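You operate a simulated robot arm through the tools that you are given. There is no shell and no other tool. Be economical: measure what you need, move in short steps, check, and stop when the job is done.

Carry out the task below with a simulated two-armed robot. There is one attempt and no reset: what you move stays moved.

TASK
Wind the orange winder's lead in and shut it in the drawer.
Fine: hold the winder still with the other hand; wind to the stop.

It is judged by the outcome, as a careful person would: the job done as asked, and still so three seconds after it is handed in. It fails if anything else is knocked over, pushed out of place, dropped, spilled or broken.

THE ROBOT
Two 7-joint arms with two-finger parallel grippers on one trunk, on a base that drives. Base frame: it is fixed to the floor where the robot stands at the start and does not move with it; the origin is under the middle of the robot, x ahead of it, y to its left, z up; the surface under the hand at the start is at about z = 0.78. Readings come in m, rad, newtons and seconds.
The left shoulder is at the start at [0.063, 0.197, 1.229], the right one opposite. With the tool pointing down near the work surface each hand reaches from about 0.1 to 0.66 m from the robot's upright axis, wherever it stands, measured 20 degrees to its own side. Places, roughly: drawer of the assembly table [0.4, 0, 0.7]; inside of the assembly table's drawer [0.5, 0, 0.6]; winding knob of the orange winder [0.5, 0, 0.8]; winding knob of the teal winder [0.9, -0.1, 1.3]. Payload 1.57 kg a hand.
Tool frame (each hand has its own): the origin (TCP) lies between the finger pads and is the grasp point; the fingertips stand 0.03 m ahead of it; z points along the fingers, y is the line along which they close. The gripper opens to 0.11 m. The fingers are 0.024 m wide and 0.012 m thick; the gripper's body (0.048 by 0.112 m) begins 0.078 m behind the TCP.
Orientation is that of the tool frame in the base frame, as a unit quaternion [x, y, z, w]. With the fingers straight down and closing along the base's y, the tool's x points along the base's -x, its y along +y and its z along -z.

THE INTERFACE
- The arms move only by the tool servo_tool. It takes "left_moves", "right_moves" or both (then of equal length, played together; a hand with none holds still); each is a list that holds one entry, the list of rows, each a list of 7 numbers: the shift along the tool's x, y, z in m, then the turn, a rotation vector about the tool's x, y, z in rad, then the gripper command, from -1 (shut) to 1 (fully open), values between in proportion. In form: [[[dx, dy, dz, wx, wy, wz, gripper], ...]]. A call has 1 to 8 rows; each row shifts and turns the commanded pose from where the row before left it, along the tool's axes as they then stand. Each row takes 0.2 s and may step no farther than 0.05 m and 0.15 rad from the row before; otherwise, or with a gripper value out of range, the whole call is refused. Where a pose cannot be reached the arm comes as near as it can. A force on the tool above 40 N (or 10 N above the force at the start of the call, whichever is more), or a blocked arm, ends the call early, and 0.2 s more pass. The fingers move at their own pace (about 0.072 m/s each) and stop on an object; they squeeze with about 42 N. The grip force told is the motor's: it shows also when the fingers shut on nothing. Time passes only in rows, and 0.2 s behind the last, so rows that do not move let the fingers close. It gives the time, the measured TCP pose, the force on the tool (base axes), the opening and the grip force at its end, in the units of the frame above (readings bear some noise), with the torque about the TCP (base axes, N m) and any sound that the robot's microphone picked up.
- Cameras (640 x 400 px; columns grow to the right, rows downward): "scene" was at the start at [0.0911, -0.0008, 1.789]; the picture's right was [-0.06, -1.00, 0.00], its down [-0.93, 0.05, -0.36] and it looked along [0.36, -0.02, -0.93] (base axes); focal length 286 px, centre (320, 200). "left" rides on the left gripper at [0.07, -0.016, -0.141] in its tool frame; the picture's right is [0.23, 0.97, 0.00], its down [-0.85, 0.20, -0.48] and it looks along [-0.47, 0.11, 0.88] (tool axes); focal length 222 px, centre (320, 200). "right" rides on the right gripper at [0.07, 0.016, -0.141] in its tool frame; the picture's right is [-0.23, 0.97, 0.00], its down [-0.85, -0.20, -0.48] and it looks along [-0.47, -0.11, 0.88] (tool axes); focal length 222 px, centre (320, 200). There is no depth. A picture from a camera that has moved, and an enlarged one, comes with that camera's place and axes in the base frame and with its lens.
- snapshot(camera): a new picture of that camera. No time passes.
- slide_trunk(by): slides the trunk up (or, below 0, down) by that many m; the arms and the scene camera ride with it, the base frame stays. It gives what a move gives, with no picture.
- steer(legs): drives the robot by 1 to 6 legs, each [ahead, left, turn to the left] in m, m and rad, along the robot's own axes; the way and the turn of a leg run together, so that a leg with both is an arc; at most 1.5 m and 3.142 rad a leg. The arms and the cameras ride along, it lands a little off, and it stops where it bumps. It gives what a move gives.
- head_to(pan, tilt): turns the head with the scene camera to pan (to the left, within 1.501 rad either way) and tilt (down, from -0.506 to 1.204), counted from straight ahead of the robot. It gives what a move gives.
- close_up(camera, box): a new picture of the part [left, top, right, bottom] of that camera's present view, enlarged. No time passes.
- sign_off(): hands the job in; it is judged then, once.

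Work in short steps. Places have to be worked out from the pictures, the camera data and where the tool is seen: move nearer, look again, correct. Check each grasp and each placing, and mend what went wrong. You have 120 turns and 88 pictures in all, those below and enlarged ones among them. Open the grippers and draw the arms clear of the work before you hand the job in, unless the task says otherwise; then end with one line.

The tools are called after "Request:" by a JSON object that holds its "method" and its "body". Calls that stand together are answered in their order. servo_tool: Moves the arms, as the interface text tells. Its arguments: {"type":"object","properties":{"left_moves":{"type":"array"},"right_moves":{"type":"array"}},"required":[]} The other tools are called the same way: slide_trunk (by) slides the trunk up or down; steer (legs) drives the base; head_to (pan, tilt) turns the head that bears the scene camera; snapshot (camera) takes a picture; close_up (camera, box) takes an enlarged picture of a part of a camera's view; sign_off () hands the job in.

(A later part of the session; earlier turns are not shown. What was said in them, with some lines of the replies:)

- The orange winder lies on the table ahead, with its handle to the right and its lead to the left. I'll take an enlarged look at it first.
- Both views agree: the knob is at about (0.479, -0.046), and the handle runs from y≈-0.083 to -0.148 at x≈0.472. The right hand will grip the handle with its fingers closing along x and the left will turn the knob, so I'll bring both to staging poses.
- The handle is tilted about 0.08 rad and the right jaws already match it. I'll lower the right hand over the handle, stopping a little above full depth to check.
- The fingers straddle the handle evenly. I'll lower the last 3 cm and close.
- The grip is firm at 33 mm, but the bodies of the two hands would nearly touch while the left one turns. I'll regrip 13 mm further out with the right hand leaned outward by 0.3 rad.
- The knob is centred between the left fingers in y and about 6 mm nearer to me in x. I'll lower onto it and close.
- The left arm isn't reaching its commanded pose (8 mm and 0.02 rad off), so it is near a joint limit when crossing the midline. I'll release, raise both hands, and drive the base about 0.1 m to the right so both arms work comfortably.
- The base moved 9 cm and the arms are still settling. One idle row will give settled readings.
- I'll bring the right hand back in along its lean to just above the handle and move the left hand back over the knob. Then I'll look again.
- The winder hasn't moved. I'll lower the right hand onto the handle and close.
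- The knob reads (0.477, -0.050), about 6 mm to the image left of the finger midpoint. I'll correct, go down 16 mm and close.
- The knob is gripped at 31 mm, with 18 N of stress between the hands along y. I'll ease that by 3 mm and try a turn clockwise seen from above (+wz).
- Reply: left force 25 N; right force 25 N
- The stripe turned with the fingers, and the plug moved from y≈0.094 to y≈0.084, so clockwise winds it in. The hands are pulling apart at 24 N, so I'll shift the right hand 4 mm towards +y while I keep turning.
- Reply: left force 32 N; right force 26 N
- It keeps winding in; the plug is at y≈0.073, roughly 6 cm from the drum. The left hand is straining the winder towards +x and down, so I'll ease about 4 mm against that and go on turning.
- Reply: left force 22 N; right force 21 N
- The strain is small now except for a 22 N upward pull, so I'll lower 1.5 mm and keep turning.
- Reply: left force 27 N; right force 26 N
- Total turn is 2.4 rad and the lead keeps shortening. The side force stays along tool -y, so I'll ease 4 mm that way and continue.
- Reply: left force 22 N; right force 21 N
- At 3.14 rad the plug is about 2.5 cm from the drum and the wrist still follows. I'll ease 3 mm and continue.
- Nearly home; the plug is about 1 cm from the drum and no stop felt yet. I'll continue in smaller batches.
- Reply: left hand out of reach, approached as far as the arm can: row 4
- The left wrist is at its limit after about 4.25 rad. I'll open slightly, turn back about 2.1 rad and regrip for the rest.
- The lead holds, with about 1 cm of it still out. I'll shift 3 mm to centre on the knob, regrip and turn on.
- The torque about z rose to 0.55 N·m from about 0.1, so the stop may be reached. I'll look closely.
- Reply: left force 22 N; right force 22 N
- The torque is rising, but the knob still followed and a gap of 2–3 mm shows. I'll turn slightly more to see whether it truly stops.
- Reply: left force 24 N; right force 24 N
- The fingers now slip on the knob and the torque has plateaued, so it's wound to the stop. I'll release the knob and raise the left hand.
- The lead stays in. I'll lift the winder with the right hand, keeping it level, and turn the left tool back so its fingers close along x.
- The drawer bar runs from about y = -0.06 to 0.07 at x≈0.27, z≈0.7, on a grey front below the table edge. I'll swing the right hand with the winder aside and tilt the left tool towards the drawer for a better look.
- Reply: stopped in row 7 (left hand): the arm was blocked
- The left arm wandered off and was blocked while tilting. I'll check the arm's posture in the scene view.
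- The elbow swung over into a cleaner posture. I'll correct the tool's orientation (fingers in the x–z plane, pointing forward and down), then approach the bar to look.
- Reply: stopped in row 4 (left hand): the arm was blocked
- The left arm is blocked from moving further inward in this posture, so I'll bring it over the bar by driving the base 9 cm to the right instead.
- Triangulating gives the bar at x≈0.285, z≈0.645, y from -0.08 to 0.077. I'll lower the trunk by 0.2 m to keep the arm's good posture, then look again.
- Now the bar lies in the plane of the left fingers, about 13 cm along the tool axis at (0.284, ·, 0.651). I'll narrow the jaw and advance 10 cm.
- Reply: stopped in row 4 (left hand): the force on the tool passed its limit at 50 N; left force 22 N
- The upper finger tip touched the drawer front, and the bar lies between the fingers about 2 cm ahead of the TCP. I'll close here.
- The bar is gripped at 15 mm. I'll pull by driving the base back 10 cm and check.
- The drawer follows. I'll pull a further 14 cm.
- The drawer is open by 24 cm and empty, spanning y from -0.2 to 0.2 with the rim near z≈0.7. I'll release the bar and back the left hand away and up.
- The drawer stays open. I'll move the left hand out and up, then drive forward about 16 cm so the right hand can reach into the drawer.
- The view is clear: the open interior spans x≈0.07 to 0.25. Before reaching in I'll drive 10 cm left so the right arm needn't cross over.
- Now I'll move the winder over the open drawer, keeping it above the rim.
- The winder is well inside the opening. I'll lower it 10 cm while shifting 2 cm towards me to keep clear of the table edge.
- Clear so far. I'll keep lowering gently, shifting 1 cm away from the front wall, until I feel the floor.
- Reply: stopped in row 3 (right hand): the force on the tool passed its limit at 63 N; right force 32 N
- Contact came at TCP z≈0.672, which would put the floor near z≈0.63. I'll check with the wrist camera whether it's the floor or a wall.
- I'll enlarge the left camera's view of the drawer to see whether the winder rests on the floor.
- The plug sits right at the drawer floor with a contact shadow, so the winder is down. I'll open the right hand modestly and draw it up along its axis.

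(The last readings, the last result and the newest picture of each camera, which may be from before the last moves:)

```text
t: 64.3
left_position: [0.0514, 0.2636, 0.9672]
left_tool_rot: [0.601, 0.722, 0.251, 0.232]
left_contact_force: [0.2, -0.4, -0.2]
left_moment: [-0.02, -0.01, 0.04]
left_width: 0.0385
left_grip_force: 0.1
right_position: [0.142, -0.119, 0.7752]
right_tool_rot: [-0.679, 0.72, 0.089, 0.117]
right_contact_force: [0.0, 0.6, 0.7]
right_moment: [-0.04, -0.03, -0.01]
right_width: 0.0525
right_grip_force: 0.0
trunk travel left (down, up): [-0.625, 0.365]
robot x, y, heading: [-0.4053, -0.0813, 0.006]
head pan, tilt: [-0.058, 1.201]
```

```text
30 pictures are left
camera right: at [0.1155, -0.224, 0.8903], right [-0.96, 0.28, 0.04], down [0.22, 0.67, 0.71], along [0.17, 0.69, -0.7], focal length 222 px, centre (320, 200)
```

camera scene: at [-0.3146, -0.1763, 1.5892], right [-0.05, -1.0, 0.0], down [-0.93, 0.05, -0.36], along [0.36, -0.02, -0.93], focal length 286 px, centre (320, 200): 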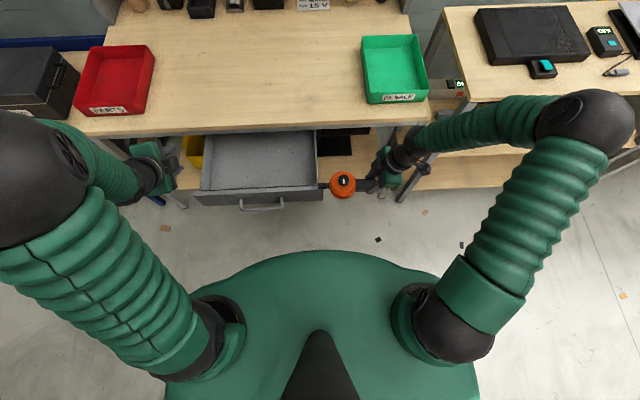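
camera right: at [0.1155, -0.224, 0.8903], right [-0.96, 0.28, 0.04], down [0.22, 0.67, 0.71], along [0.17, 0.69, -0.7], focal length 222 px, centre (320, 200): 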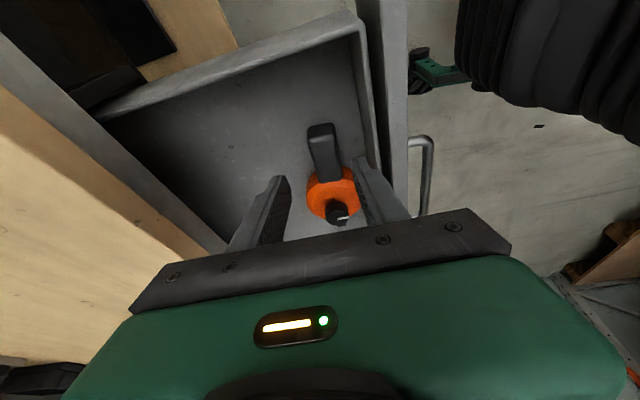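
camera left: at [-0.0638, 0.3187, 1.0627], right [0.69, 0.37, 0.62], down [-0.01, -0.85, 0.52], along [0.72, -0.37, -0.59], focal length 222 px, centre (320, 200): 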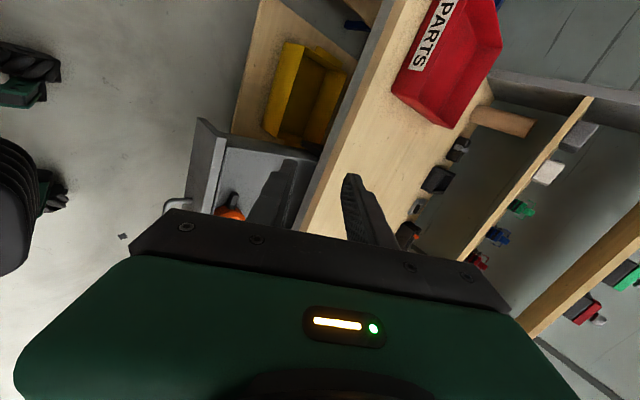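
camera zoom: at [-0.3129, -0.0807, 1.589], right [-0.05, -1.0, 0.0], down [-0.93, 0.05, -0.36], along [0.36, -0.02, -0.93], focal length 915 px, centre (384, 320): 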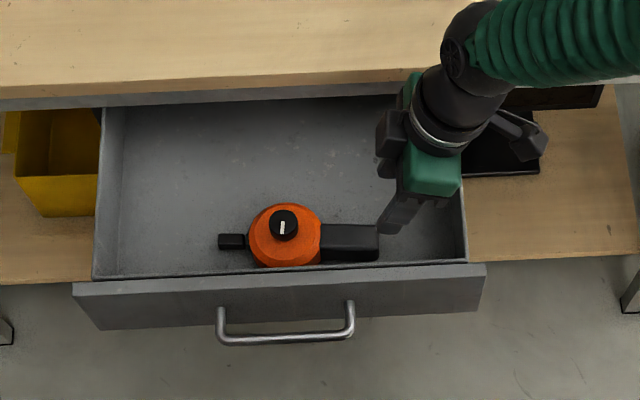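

The winder lies flat in the drawer with the lead in, and the knob (≈0.69) is below the drawer front's top (≈0.72). I'll raise the right hand clear and drive back to where the left hand can grip the bar again.

Request:
{"method": "servo_tool", "body": {"right_moves": [[[0, 0, -0.04, 0, 0, 0, -0.05], [0, 0, -0.04, 0, 0, 0, -0.05], [0.02, 0, -0.03, 0, 0, 0, -0.05], [0.04, 0, -0.02, 0, 0, 0, -0.05], [0.04, 0, -0.02, 0, 0, 0, -0.05], [0, 0, 0, 0, 0, 0, -0.05]]]}}

Request:
{"method": "steer", "body": {"legs": [[-0.16, 0, 0], [0, -0.09, 0]]}}

Request:
{"method": "servo_tool", "body": {"left_moves": [[[-0.036, -0.01, 0.01, 0, 0, 0, -0.3], [-0.036, -0.01, 0.01, 0, 0, 0, -0.3], [-0.036, -0.01, 0.02, 0, 0, 0, -0.3], [-0.036, -0.015, 0.02, 0, 0, 0, -0.3], [0, -0.03, 0.038, 0, 0, 0, -0.3], [0, -0.03, 0.038, 0, 0, 0, -0.3], [0, 0, 0, 0, 0, 0, -0.2]]]}}

Request:
{"method": "snapshot", "body": {"camera": "left"}}

```text
t: 65.7
left_position: [0.0531, 0.2636, 0.966]
left_tool_rot: [0.601, 0.722, 0.252, 0.231]
left_contact_force: [-0.2, -0.2, 0.8]
left_moment: [0.02, -0.03, -0.04]
left_width: 0.0385
left_grip_force: 0.1
right_position: [0.133, -0.2583, 0.8909]
right_tool_rot: [-0.679, 0.72, 0.09, 0.117]
right_contact_force: [-0.9, 0.6, -0.5]
right_moment: [-0.03, -0.02, -0.03]
right_width: 0.0519
right_grip_force: 0.0
trunk travel left (down, up): [-0.625, 0.365]
robot x, y, heading: [-0.4016, -0.081, -0.003]
head pan, tilt: [-0.058, 1.201]
```

```text
t: 67.8
left_position: [-0.1079, 0.1991, 0.9579]
left_tool_rot: [0.597, 0.726, 0.244, 0.238]
left_contact_force: [-0.8, 2.4, 0.9]
left_moment: [-0.11, -0.02, -0.09]
left_width: 0.0388
left_grip_force: 0.0
right_position: [-0.027, -0.3246, 0.8964]
right_tool_rot: [-0.681, 0.72, 0.08, 0.109]
right_contact_force: [0.3, 1.6, 0.5]
right_moment: [-0.17, -0.01, -0.01]
right_width: 0.0522
right_grip_force: 0.1
trunk travel left (down, up): [-0.625, 0.365]
robot x, y, heading: [-0.5617, -0.1692, 0.001]
head pan, tilt: [-0.058, 1.201]
```

```text
t: 69.4
left_position: [-0.0751, 0.0374, 0.8003]
left_tool_rot: [0.599, 0.724, 0.251, 0.233]
left_contact_force: [1.1, 2.1, -1.2]
left_moment: [-0.04, -0.02, 0.0]
left_width: 0.044
left_grip_force: 0.0
right_position: [-0.0287, -0.3394, 0.8943]
right_tool_rot: [-0.681, 0.718, 0.086, 0.116]
right_contact_force: [0.3, 0.4, 1.0]
right_moment: [-0.06, 0.0, -0.01]
right_width: 0.0524
right_grip_force: 0.1
trunk travel left (down, up): [-0.625, 0.365]
robot x, y, heading: [-0.5608, -0.1627, 0.007]
head pan, tilt: [-0.058, 1.201]
```

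```text
29 pictures are left
camera left: at [-0.1902, 0.0922, 0.8949], right [0.69, 0.38, 0.62], down [-0.01, -0.85, 0.53], along [0.72, -0.37, -0.58], focal length 222 px, centre (320, 200)
```

left: 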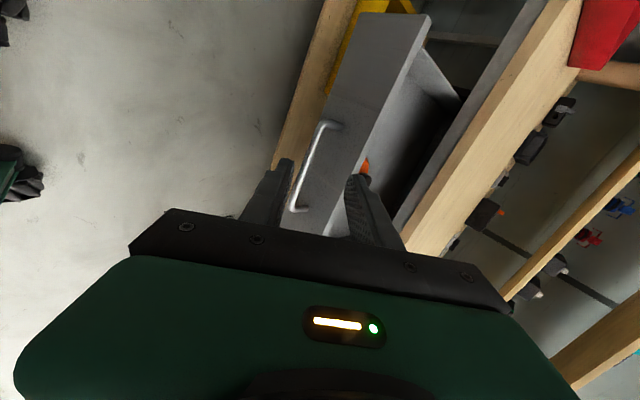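

The bar sits along the finger plane again. I'll advance to just short of the earlier grip pose.

Request:
{"method": "servo_tool", "body": {"left_moves": [[[-0.003, -0.005, 0.03, 0, 0, 0, -0.2], [-0.003, -0.005, 0.03, 0, 0, 0, -0.2], [0, 0, 0.03, 0, 0, 0, -0.2], [0, 0, 0.03, 0, 0, 0, -0.2], [0, 0, 0.01, 0, 0, 0, -0.2], [0, 0, 0, 0, 0, 0, -0.2]]]}}

Request:
{"method": "snapshot", "body": {"camera": "left"}}

```text
t: 70.8
left_position: [-0.0001, 0.0344, 0.6934]
left_tool_rot: [0.6, 0.723, 0.253, 0.231]
left_contact_force: [0.8, 0.8, 0.8]
left_moment: [-0.01, -0.02, -0.01]
left_width: 0.0443
left_grip_force: 0.0
right_position: [-0.0275, -0.3453, 0.8922]
right_tool_rot: [-0.68, 0.719, 0.088, 0.117]
right_contact_force: [1.0, -0.5, -0.8]
right_moment: [-0.02, -0.01, -0.03]
right_width: 0.0523
right_grip_force: 0.1
trunk travel left (down, up): [-0.625, 0.365]
robot x, y, heading: [-0.558, -0.168, -0.001]
head pan, tilt: [-0.058, 1.201]
```

```text
28 pictures are left
camera left: at [-0.1142, 0.0889, 0.7896], right [0.69, 0.37, 0.62], down [-0.01, -0.85, 0.52], along [0.72, -0.36, -0.59], focal length 222 px, centre (320, 200)
```

left: 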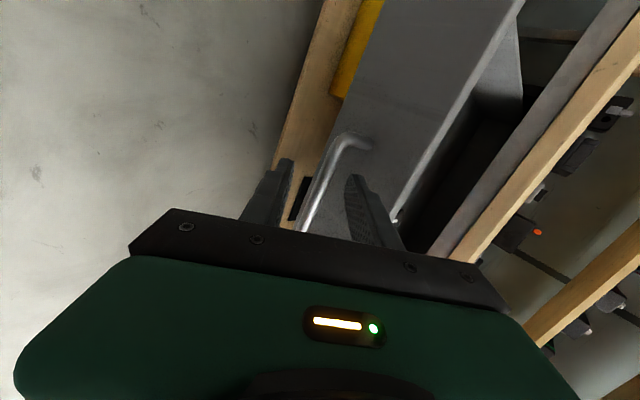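

The bar is centred between the fingers. I'll advance 12 mm and close.

Request:
{"method": "servo_tool", "body": {"left_moves": [[[0, -0.001, 0.012, 0, 0, 0, -0.3], [0, 0, 0, 0, 0, 0, -0.6], [0, 0, 0, 0, 0, 0, -1], [0, 0, 0, 0, 0, 0, -1], [0, 0, 0, 0, 0, 0, -1]]]}}

```text
t: 72.0
left_position: [0.0061, 0.0328, 0.6865]
left_tool_rot: [0.601, 0.722, 0.253, 0.232]
left_contact_force: [0.6, -2.1, 11.2]
left_moment: [0.35, -0.15, -0.85]
left_width: 0.0154
left_grip_force: 31.3
right_position: [-0.0287, -0.348, 0.8931]
right_tool_rot: [-0.679, 0.719, 0.089, 0.119]
right_contact_force: [-0.7, 0.1, 1.2]
right_moment: [-0.01, -0.02, 0.0]
right_width: 0.0521
right_grip_force: 0.1
trunk travel left (down, up): [-0.625, 0.365]
robot x, y, heading: [-0.5589, -0.1692, 0.007]
head pan, tilt: [-0.058, 1.201]
```

The bar is gripped. I'll push the drawer in by driving forward in two stages.

Request:
{"method": "steer", "body": {"legs": [[0.14, 0, 0]]}}

Request:
{"method": "close_up", "body": {"camera": "scene", "box": [160, 60, 480, 260]}}

```text
t: 73.3
left_position: [0.1423, 0.0332, 0.6865]
left_tool_rot: [0.6, 0.722, 0.254, 0.232]
left_contact_force: [0.1, -8.5, 17.2]
left_moment: [0.1, -0.2, -1.08]
left_width: 0.0157
left_grip_force: 31.1
right_position: [0.1095, -0.3469, 0.8928]
right_tool_rot: [-0.68, 0.718, 0.09, 0.118]
right_contact_force: [0.6, -0.4, 0.3]
right_moment: [0.01, 0.04, 0.04]
right_width: 0.0524
right_grip_force: 0.1
trunk travel left (down, up): [-0.625, 0.365]
robot x, y, heading: [-0.4224, -0.1672, 0.007]
head pan, tilt: [-0.058, 1.201]
```

```text
2.00 times, centred on (320, 160) of scene
camera zoom: at [-0.3356, -0.1744, 1.5891], right [-0.05, -1.0, 0.0], down [-0.93, 0.05, -0.36], along [0.36, -0.02, -0.93], focal length 572 px, centre (320, 280)
```

zoom: 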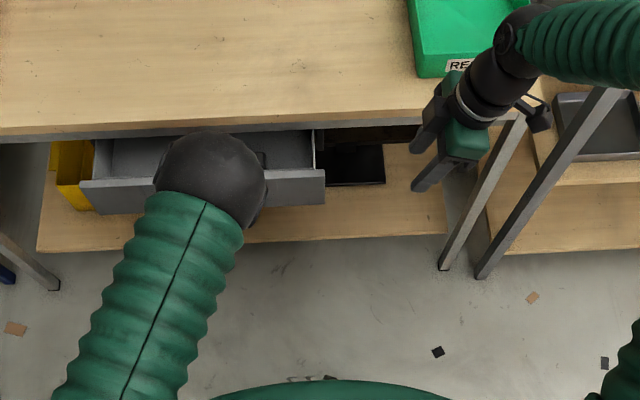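

About 11 cm remain, and the right hand stays above and short of the green tray. I'll drive on 10.5 cm.

Request:
{"method": "steer", "body": {"legs": [[0.105, 0, 0]]}}

Request:
{"method": "snapshot", "body": {"camera": "left"}}

```text
t: 74.5
left_position: [0.2464, 0.0345, 0.685]
left_tool_rot: [0.601, 0.722, 0.252, 0.232]
left_contact_force: [-5.5, -9.4, 1.6]
left_moment: [-0.24, 0.09, -1.29]
left_width: 0.0156
left_grip_force: 31.8
right_position: [0.2148, -0.3432, 0.8922]
right_tool_rot: [-0.68, 0.718, 0.09, 0.117]
right_contact_force: [0.4, -0.3, 0.4]
right_moment: [0.0, 0.02, 0.0]
right_width: 0.0522
right_grip_force: 0.0
trunk travel left (down, up): [-0.625, 0.365]
robot x, y, heading: [-0.3201, -0.1693, 0.008]
head pan, tilt: [-0.058, 1.201]
```

```text
26 pictures are left
camera left: at [0.1336, 0.0892, 0.78], right [0.69, 0.37, 0.62], down [-0.01, -0.85, 0.52], along [0.72, -0.37, -0.59], focal length 222 px, centre (320, 200)
```

left: 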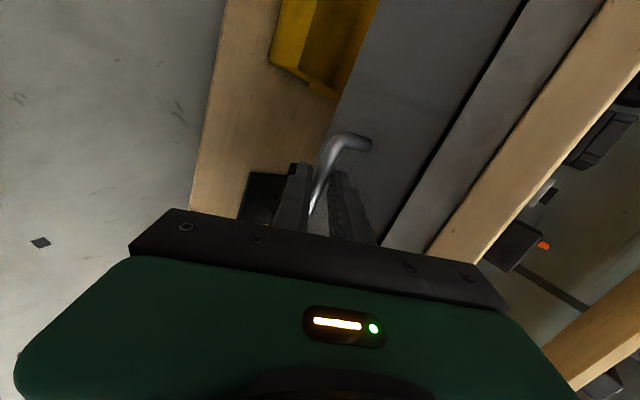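

It's nearly flush. I'll press 8 mm more towards +x to be sure it's home.

Request:
{"method": "servo_tool", "body": {"left_moves": [[[-0.0006, 0.003, 0.0025, 0, 0, 0, -1], [-0.0006, 0.003, 0.0025, 0, 0, 0, -1], [-0.0006, 0.003, 0.0025, 0, 0, 0, -1], [0, 0, 0, 0, 0, 0, -1]]]}}

Request:
{"method": "snapshot", "body": {"camera": "left"}}

```text
t: 75.3
left_position: [0.2487, 0.0361, 0.6837]
left_tool_rot: [0.603, 0.723, 0.249, 0.226]
left_contact_force: [-10.6, -3.0, 12.6]
left_moment: [0.78, 0.0, -0.41]
left_width: 0.0157
left_grip_force: 31.1
right_position: [0.2093, -0.3438, 0.8955]
right_tool_rot: [-0.681, 0.717, 0.088, 0.118]
right_contact_force: [0.6, 0.0, 0.4]
right_moment: [0.01, -0.01, -0.01]
right_width: 0.0522
right_grip_force: 0.1
trunk travel left (down, up): [-0.625, 0.365]
robot x, y, heading: [-0.3225, -0.169, 0.004]
head pan, tilt: [-0.058, 1.201]
stopped in row 4 (left hand): the force on the tool passed its limit at 57 N (the readings are from after the stop); the commanded pose is now the measured one
```

```text
25 pictures are left
camera left: at [0.1365, 0.0895, 0.7804], right [0.7, 0.37, 0.61], down [0.0, -0.85, 0.52], along [0.71, -0.37, -0.6], focal length 222 px, centre (320, 200)
```

left: 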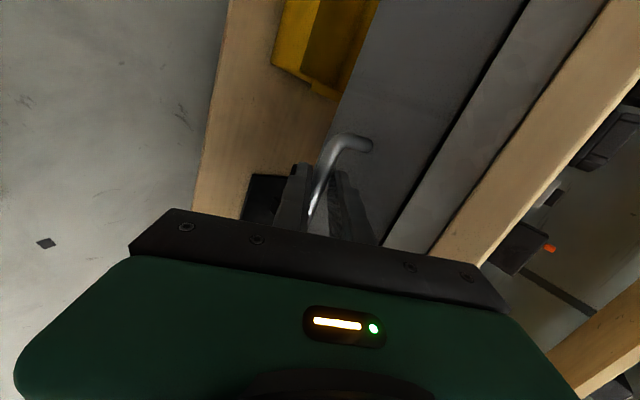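

A hard stop at 57 N and the view matches the original closed one, so the drawer is shut. I'll release and withdraw along the tool axis.

Request:
{"method": "servo_tool", "body": {"left_moves": [[[0, 0, 0, 0, 0, 0, -0.4], [0, 0, 0, 0, 0, 0, -0.35], [0, 0, 0, 0, 0, 0, -0.35], [0, 0, -0.02, 0, 0, 0, -0.35], [0, 0, -0.03, 0, 0, 0, -0.35], [0, 0, -0.03, 0, 0, 0, -0.35], [0, 0, -0.03, 0, 0, 0, -0.35], [0, 0, -0.03, 0, 0, 0, -0.35]]]}}

Request:
{"method": "snapshot", "body": {"camera": "left"}}

```text
t: 77.3
left_position: [0.1568, 0.0573, 0.7903]
left_tool_rot: [0.58, 0.744, 0.26, 0.209]
left_contact_force: [-0.4, 0.0, -0.4]
left_moment: [0.01, 0.0, 0.0]
left_width: 0.0355
left_grip_force: 0.0
right_position: [0.2105, -0.3423, 0.8965]
right_tool_rot: [-0.681, 0.718, 0.088, 0.119]
right_contact_force: [-0.2, 0.6, -0.3]
right_moment: [0.02, -0.04, -0.01]
right_width: 0.0523
right_grip_force: 0.1
trunk travel left (down, up): [-0.625, 0.365]
robot x, y, heading: [-0.3159, -0.165, 0.006]
head pan, tilt: [-0.058, 1.201]
stopped in row 8 (left hand): the arm was blocked; the commanded pose is now the measured one
```

```text
24 pictures are left
camera left: at [0.0422, 0.1013, 0.8882], right [0.68, 0.41, 0.61], down [0.06, -0.86, 0.51], along [0.73, -0.31, -0.61], focal length 222 px, centre (320, 200)
```

left: 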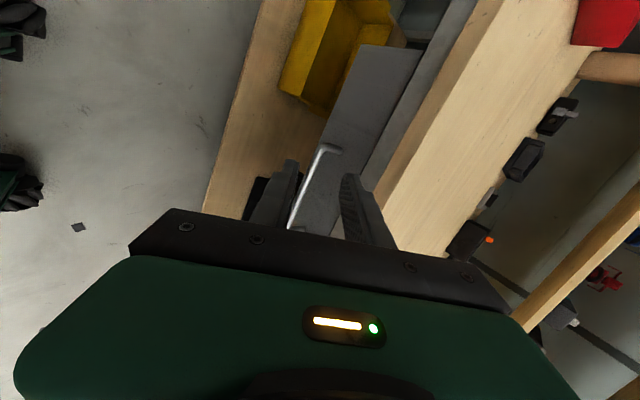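

The hand is free of the bar and the drawer is flush. I'll drive back 25 cm to bring both arms clear, open the grippers and look over the scene.

Request:
{"method": "steer", "body": {"legs": [[-0.25, 0, 0]]}}

Request:
{"method": "servo_tool", "body": {"left_moves": [[[0, 0, 0, 0, 0, 0, 1], [0, 0, 0, 0, 0, 0, 1], [0, 0, 0, 0, 0, 0, 1]]], "right_moves": [[[0, 0, 0, 0, 0, 0, 1], [0, 0, 0, 0, 0, 0, 1], [0, 0, 0, 0, 0, 0, 1]]]}}

Request:
{"method": "snapshot", "body": {"camera": "scene"}}

Request:
{"method": "snapshot", "body": {"camera": "left"}}

```text
t: 79.2
left_position: [-0.0856, 0.0473, 0.7883]
left_tool_rot: [0.584, 0.74, 0.257, 0.214]
left_contact_force: [-0.9, 1.1, -1.0]
left_moment: [0.0, -0.02, 0.01]
left_width: 0.0358
left_grip_force: 0.1
right_position: [-0.0381, -0.3487, 0.8946]
right_tool_rot: [-0.677, 0.721, 0.088, 0.119]
right_contact_force: [-0.2, 0.0, 0.0]
right_moment: [0.02, -0.01, 0.02]
right_width: 0.0523
right_grip_force: 0.0
trunk travel left (down, up): [-0.625, 0.365]
robot x, y, heading: [-0.5636, -0.1699, -0.005]
head pan, tilt: [-0.058, 1.201]
```

```text
t: 80.0
left_position: [-0.0864, 0.0497, 0.7892]
left_tool_rot: [0.583, 0.74, 0.257, 0.215]
left_contact_force: [-0.3, -0.1, 0.7]
left_moment: [0.03, -0.01, 0.0]
left_width: 0.11
left_grip_force: 0.1
right_position: [-0.0401, -0.3493, 0.8961]
right_tool_rot: [-0.676, 0.721, 0.086, 0.12]
right_contact_force: [-0.3, 0.0, 0.6]
right_moment: [0.02, 0.0, 0.0]
right_width: 0.1102
right_grip_force: 0.1
trunk travel left (down, up): [-0.625, 0.365]
robot x, y, heading: [-0.5656, -0.1668, -0.005]
head pan, tilt: [-0.058, 1.201]
```

```text
23 pictures are left
camera scene: at [-0.4767, -0.1708, 1.5889], right [-0.06, -1.0, 0.0], down [-0.93, 0.06, -0.36], along [0.36, -0.02, -0.93], focal length 286 px, centre (320, 200)
```

scene: 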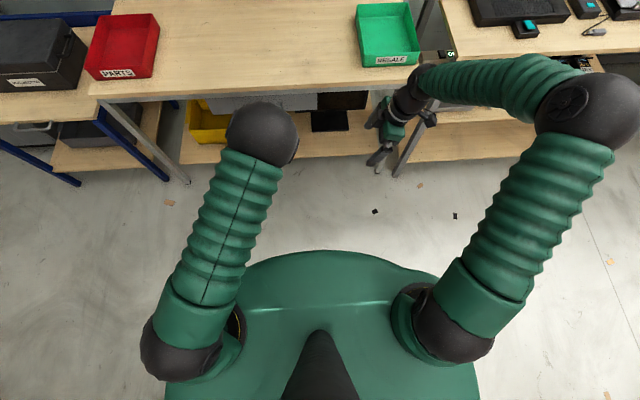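

```text
22 pictures are left
camera left: at [-0.2033, 0.0964, 0.8869], right [0.68, 0.4, 0.61], down [0.05, -0.86, 0.51], along [0.73, -0.32, -0.6], focal length 222 px, centre (320, 200)
```

left: 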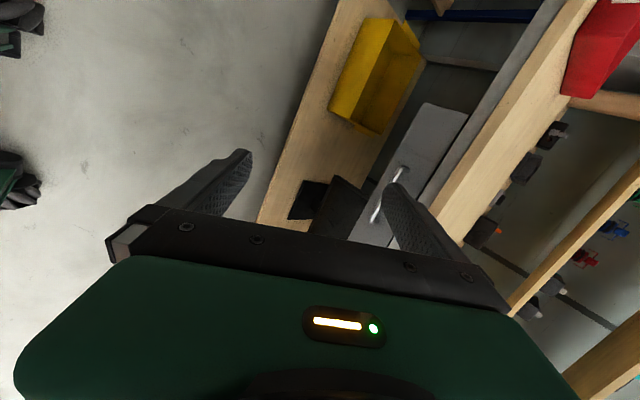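

Everything looks in place. One enlarged look at the drawer's gap before handing in.

Request:
{"method": "close_up", "body": {"camera": "left", "box": [330, 80, 500, 250]}}

```text
2.35 times, centred on (415, 165) of left
camera zoom: at [-0.2033, 0.0964, 0.8869], right [0.68, 0.4, 0.61], down [0.05, -0.86, 0.51], along [0.73, -0.32, -0.6], focal length 523 px, centre (96, 282)
```

zoom: 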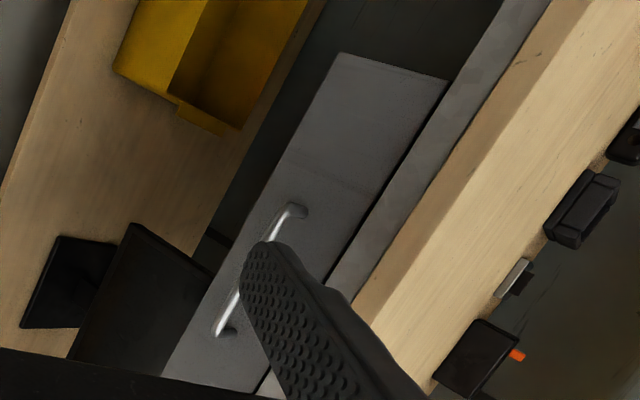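

The drawer front is flush with the rail, the arms are clear and the grippers are open, so I'm handing the job in.

Request:
{"method": "sign_off", "body": {}}

```text
The job is handed in.
```

The orange winder's lead is wound in to the stop, with the other hand holding the winder, and the winder is shut in the assembly table's drawer.
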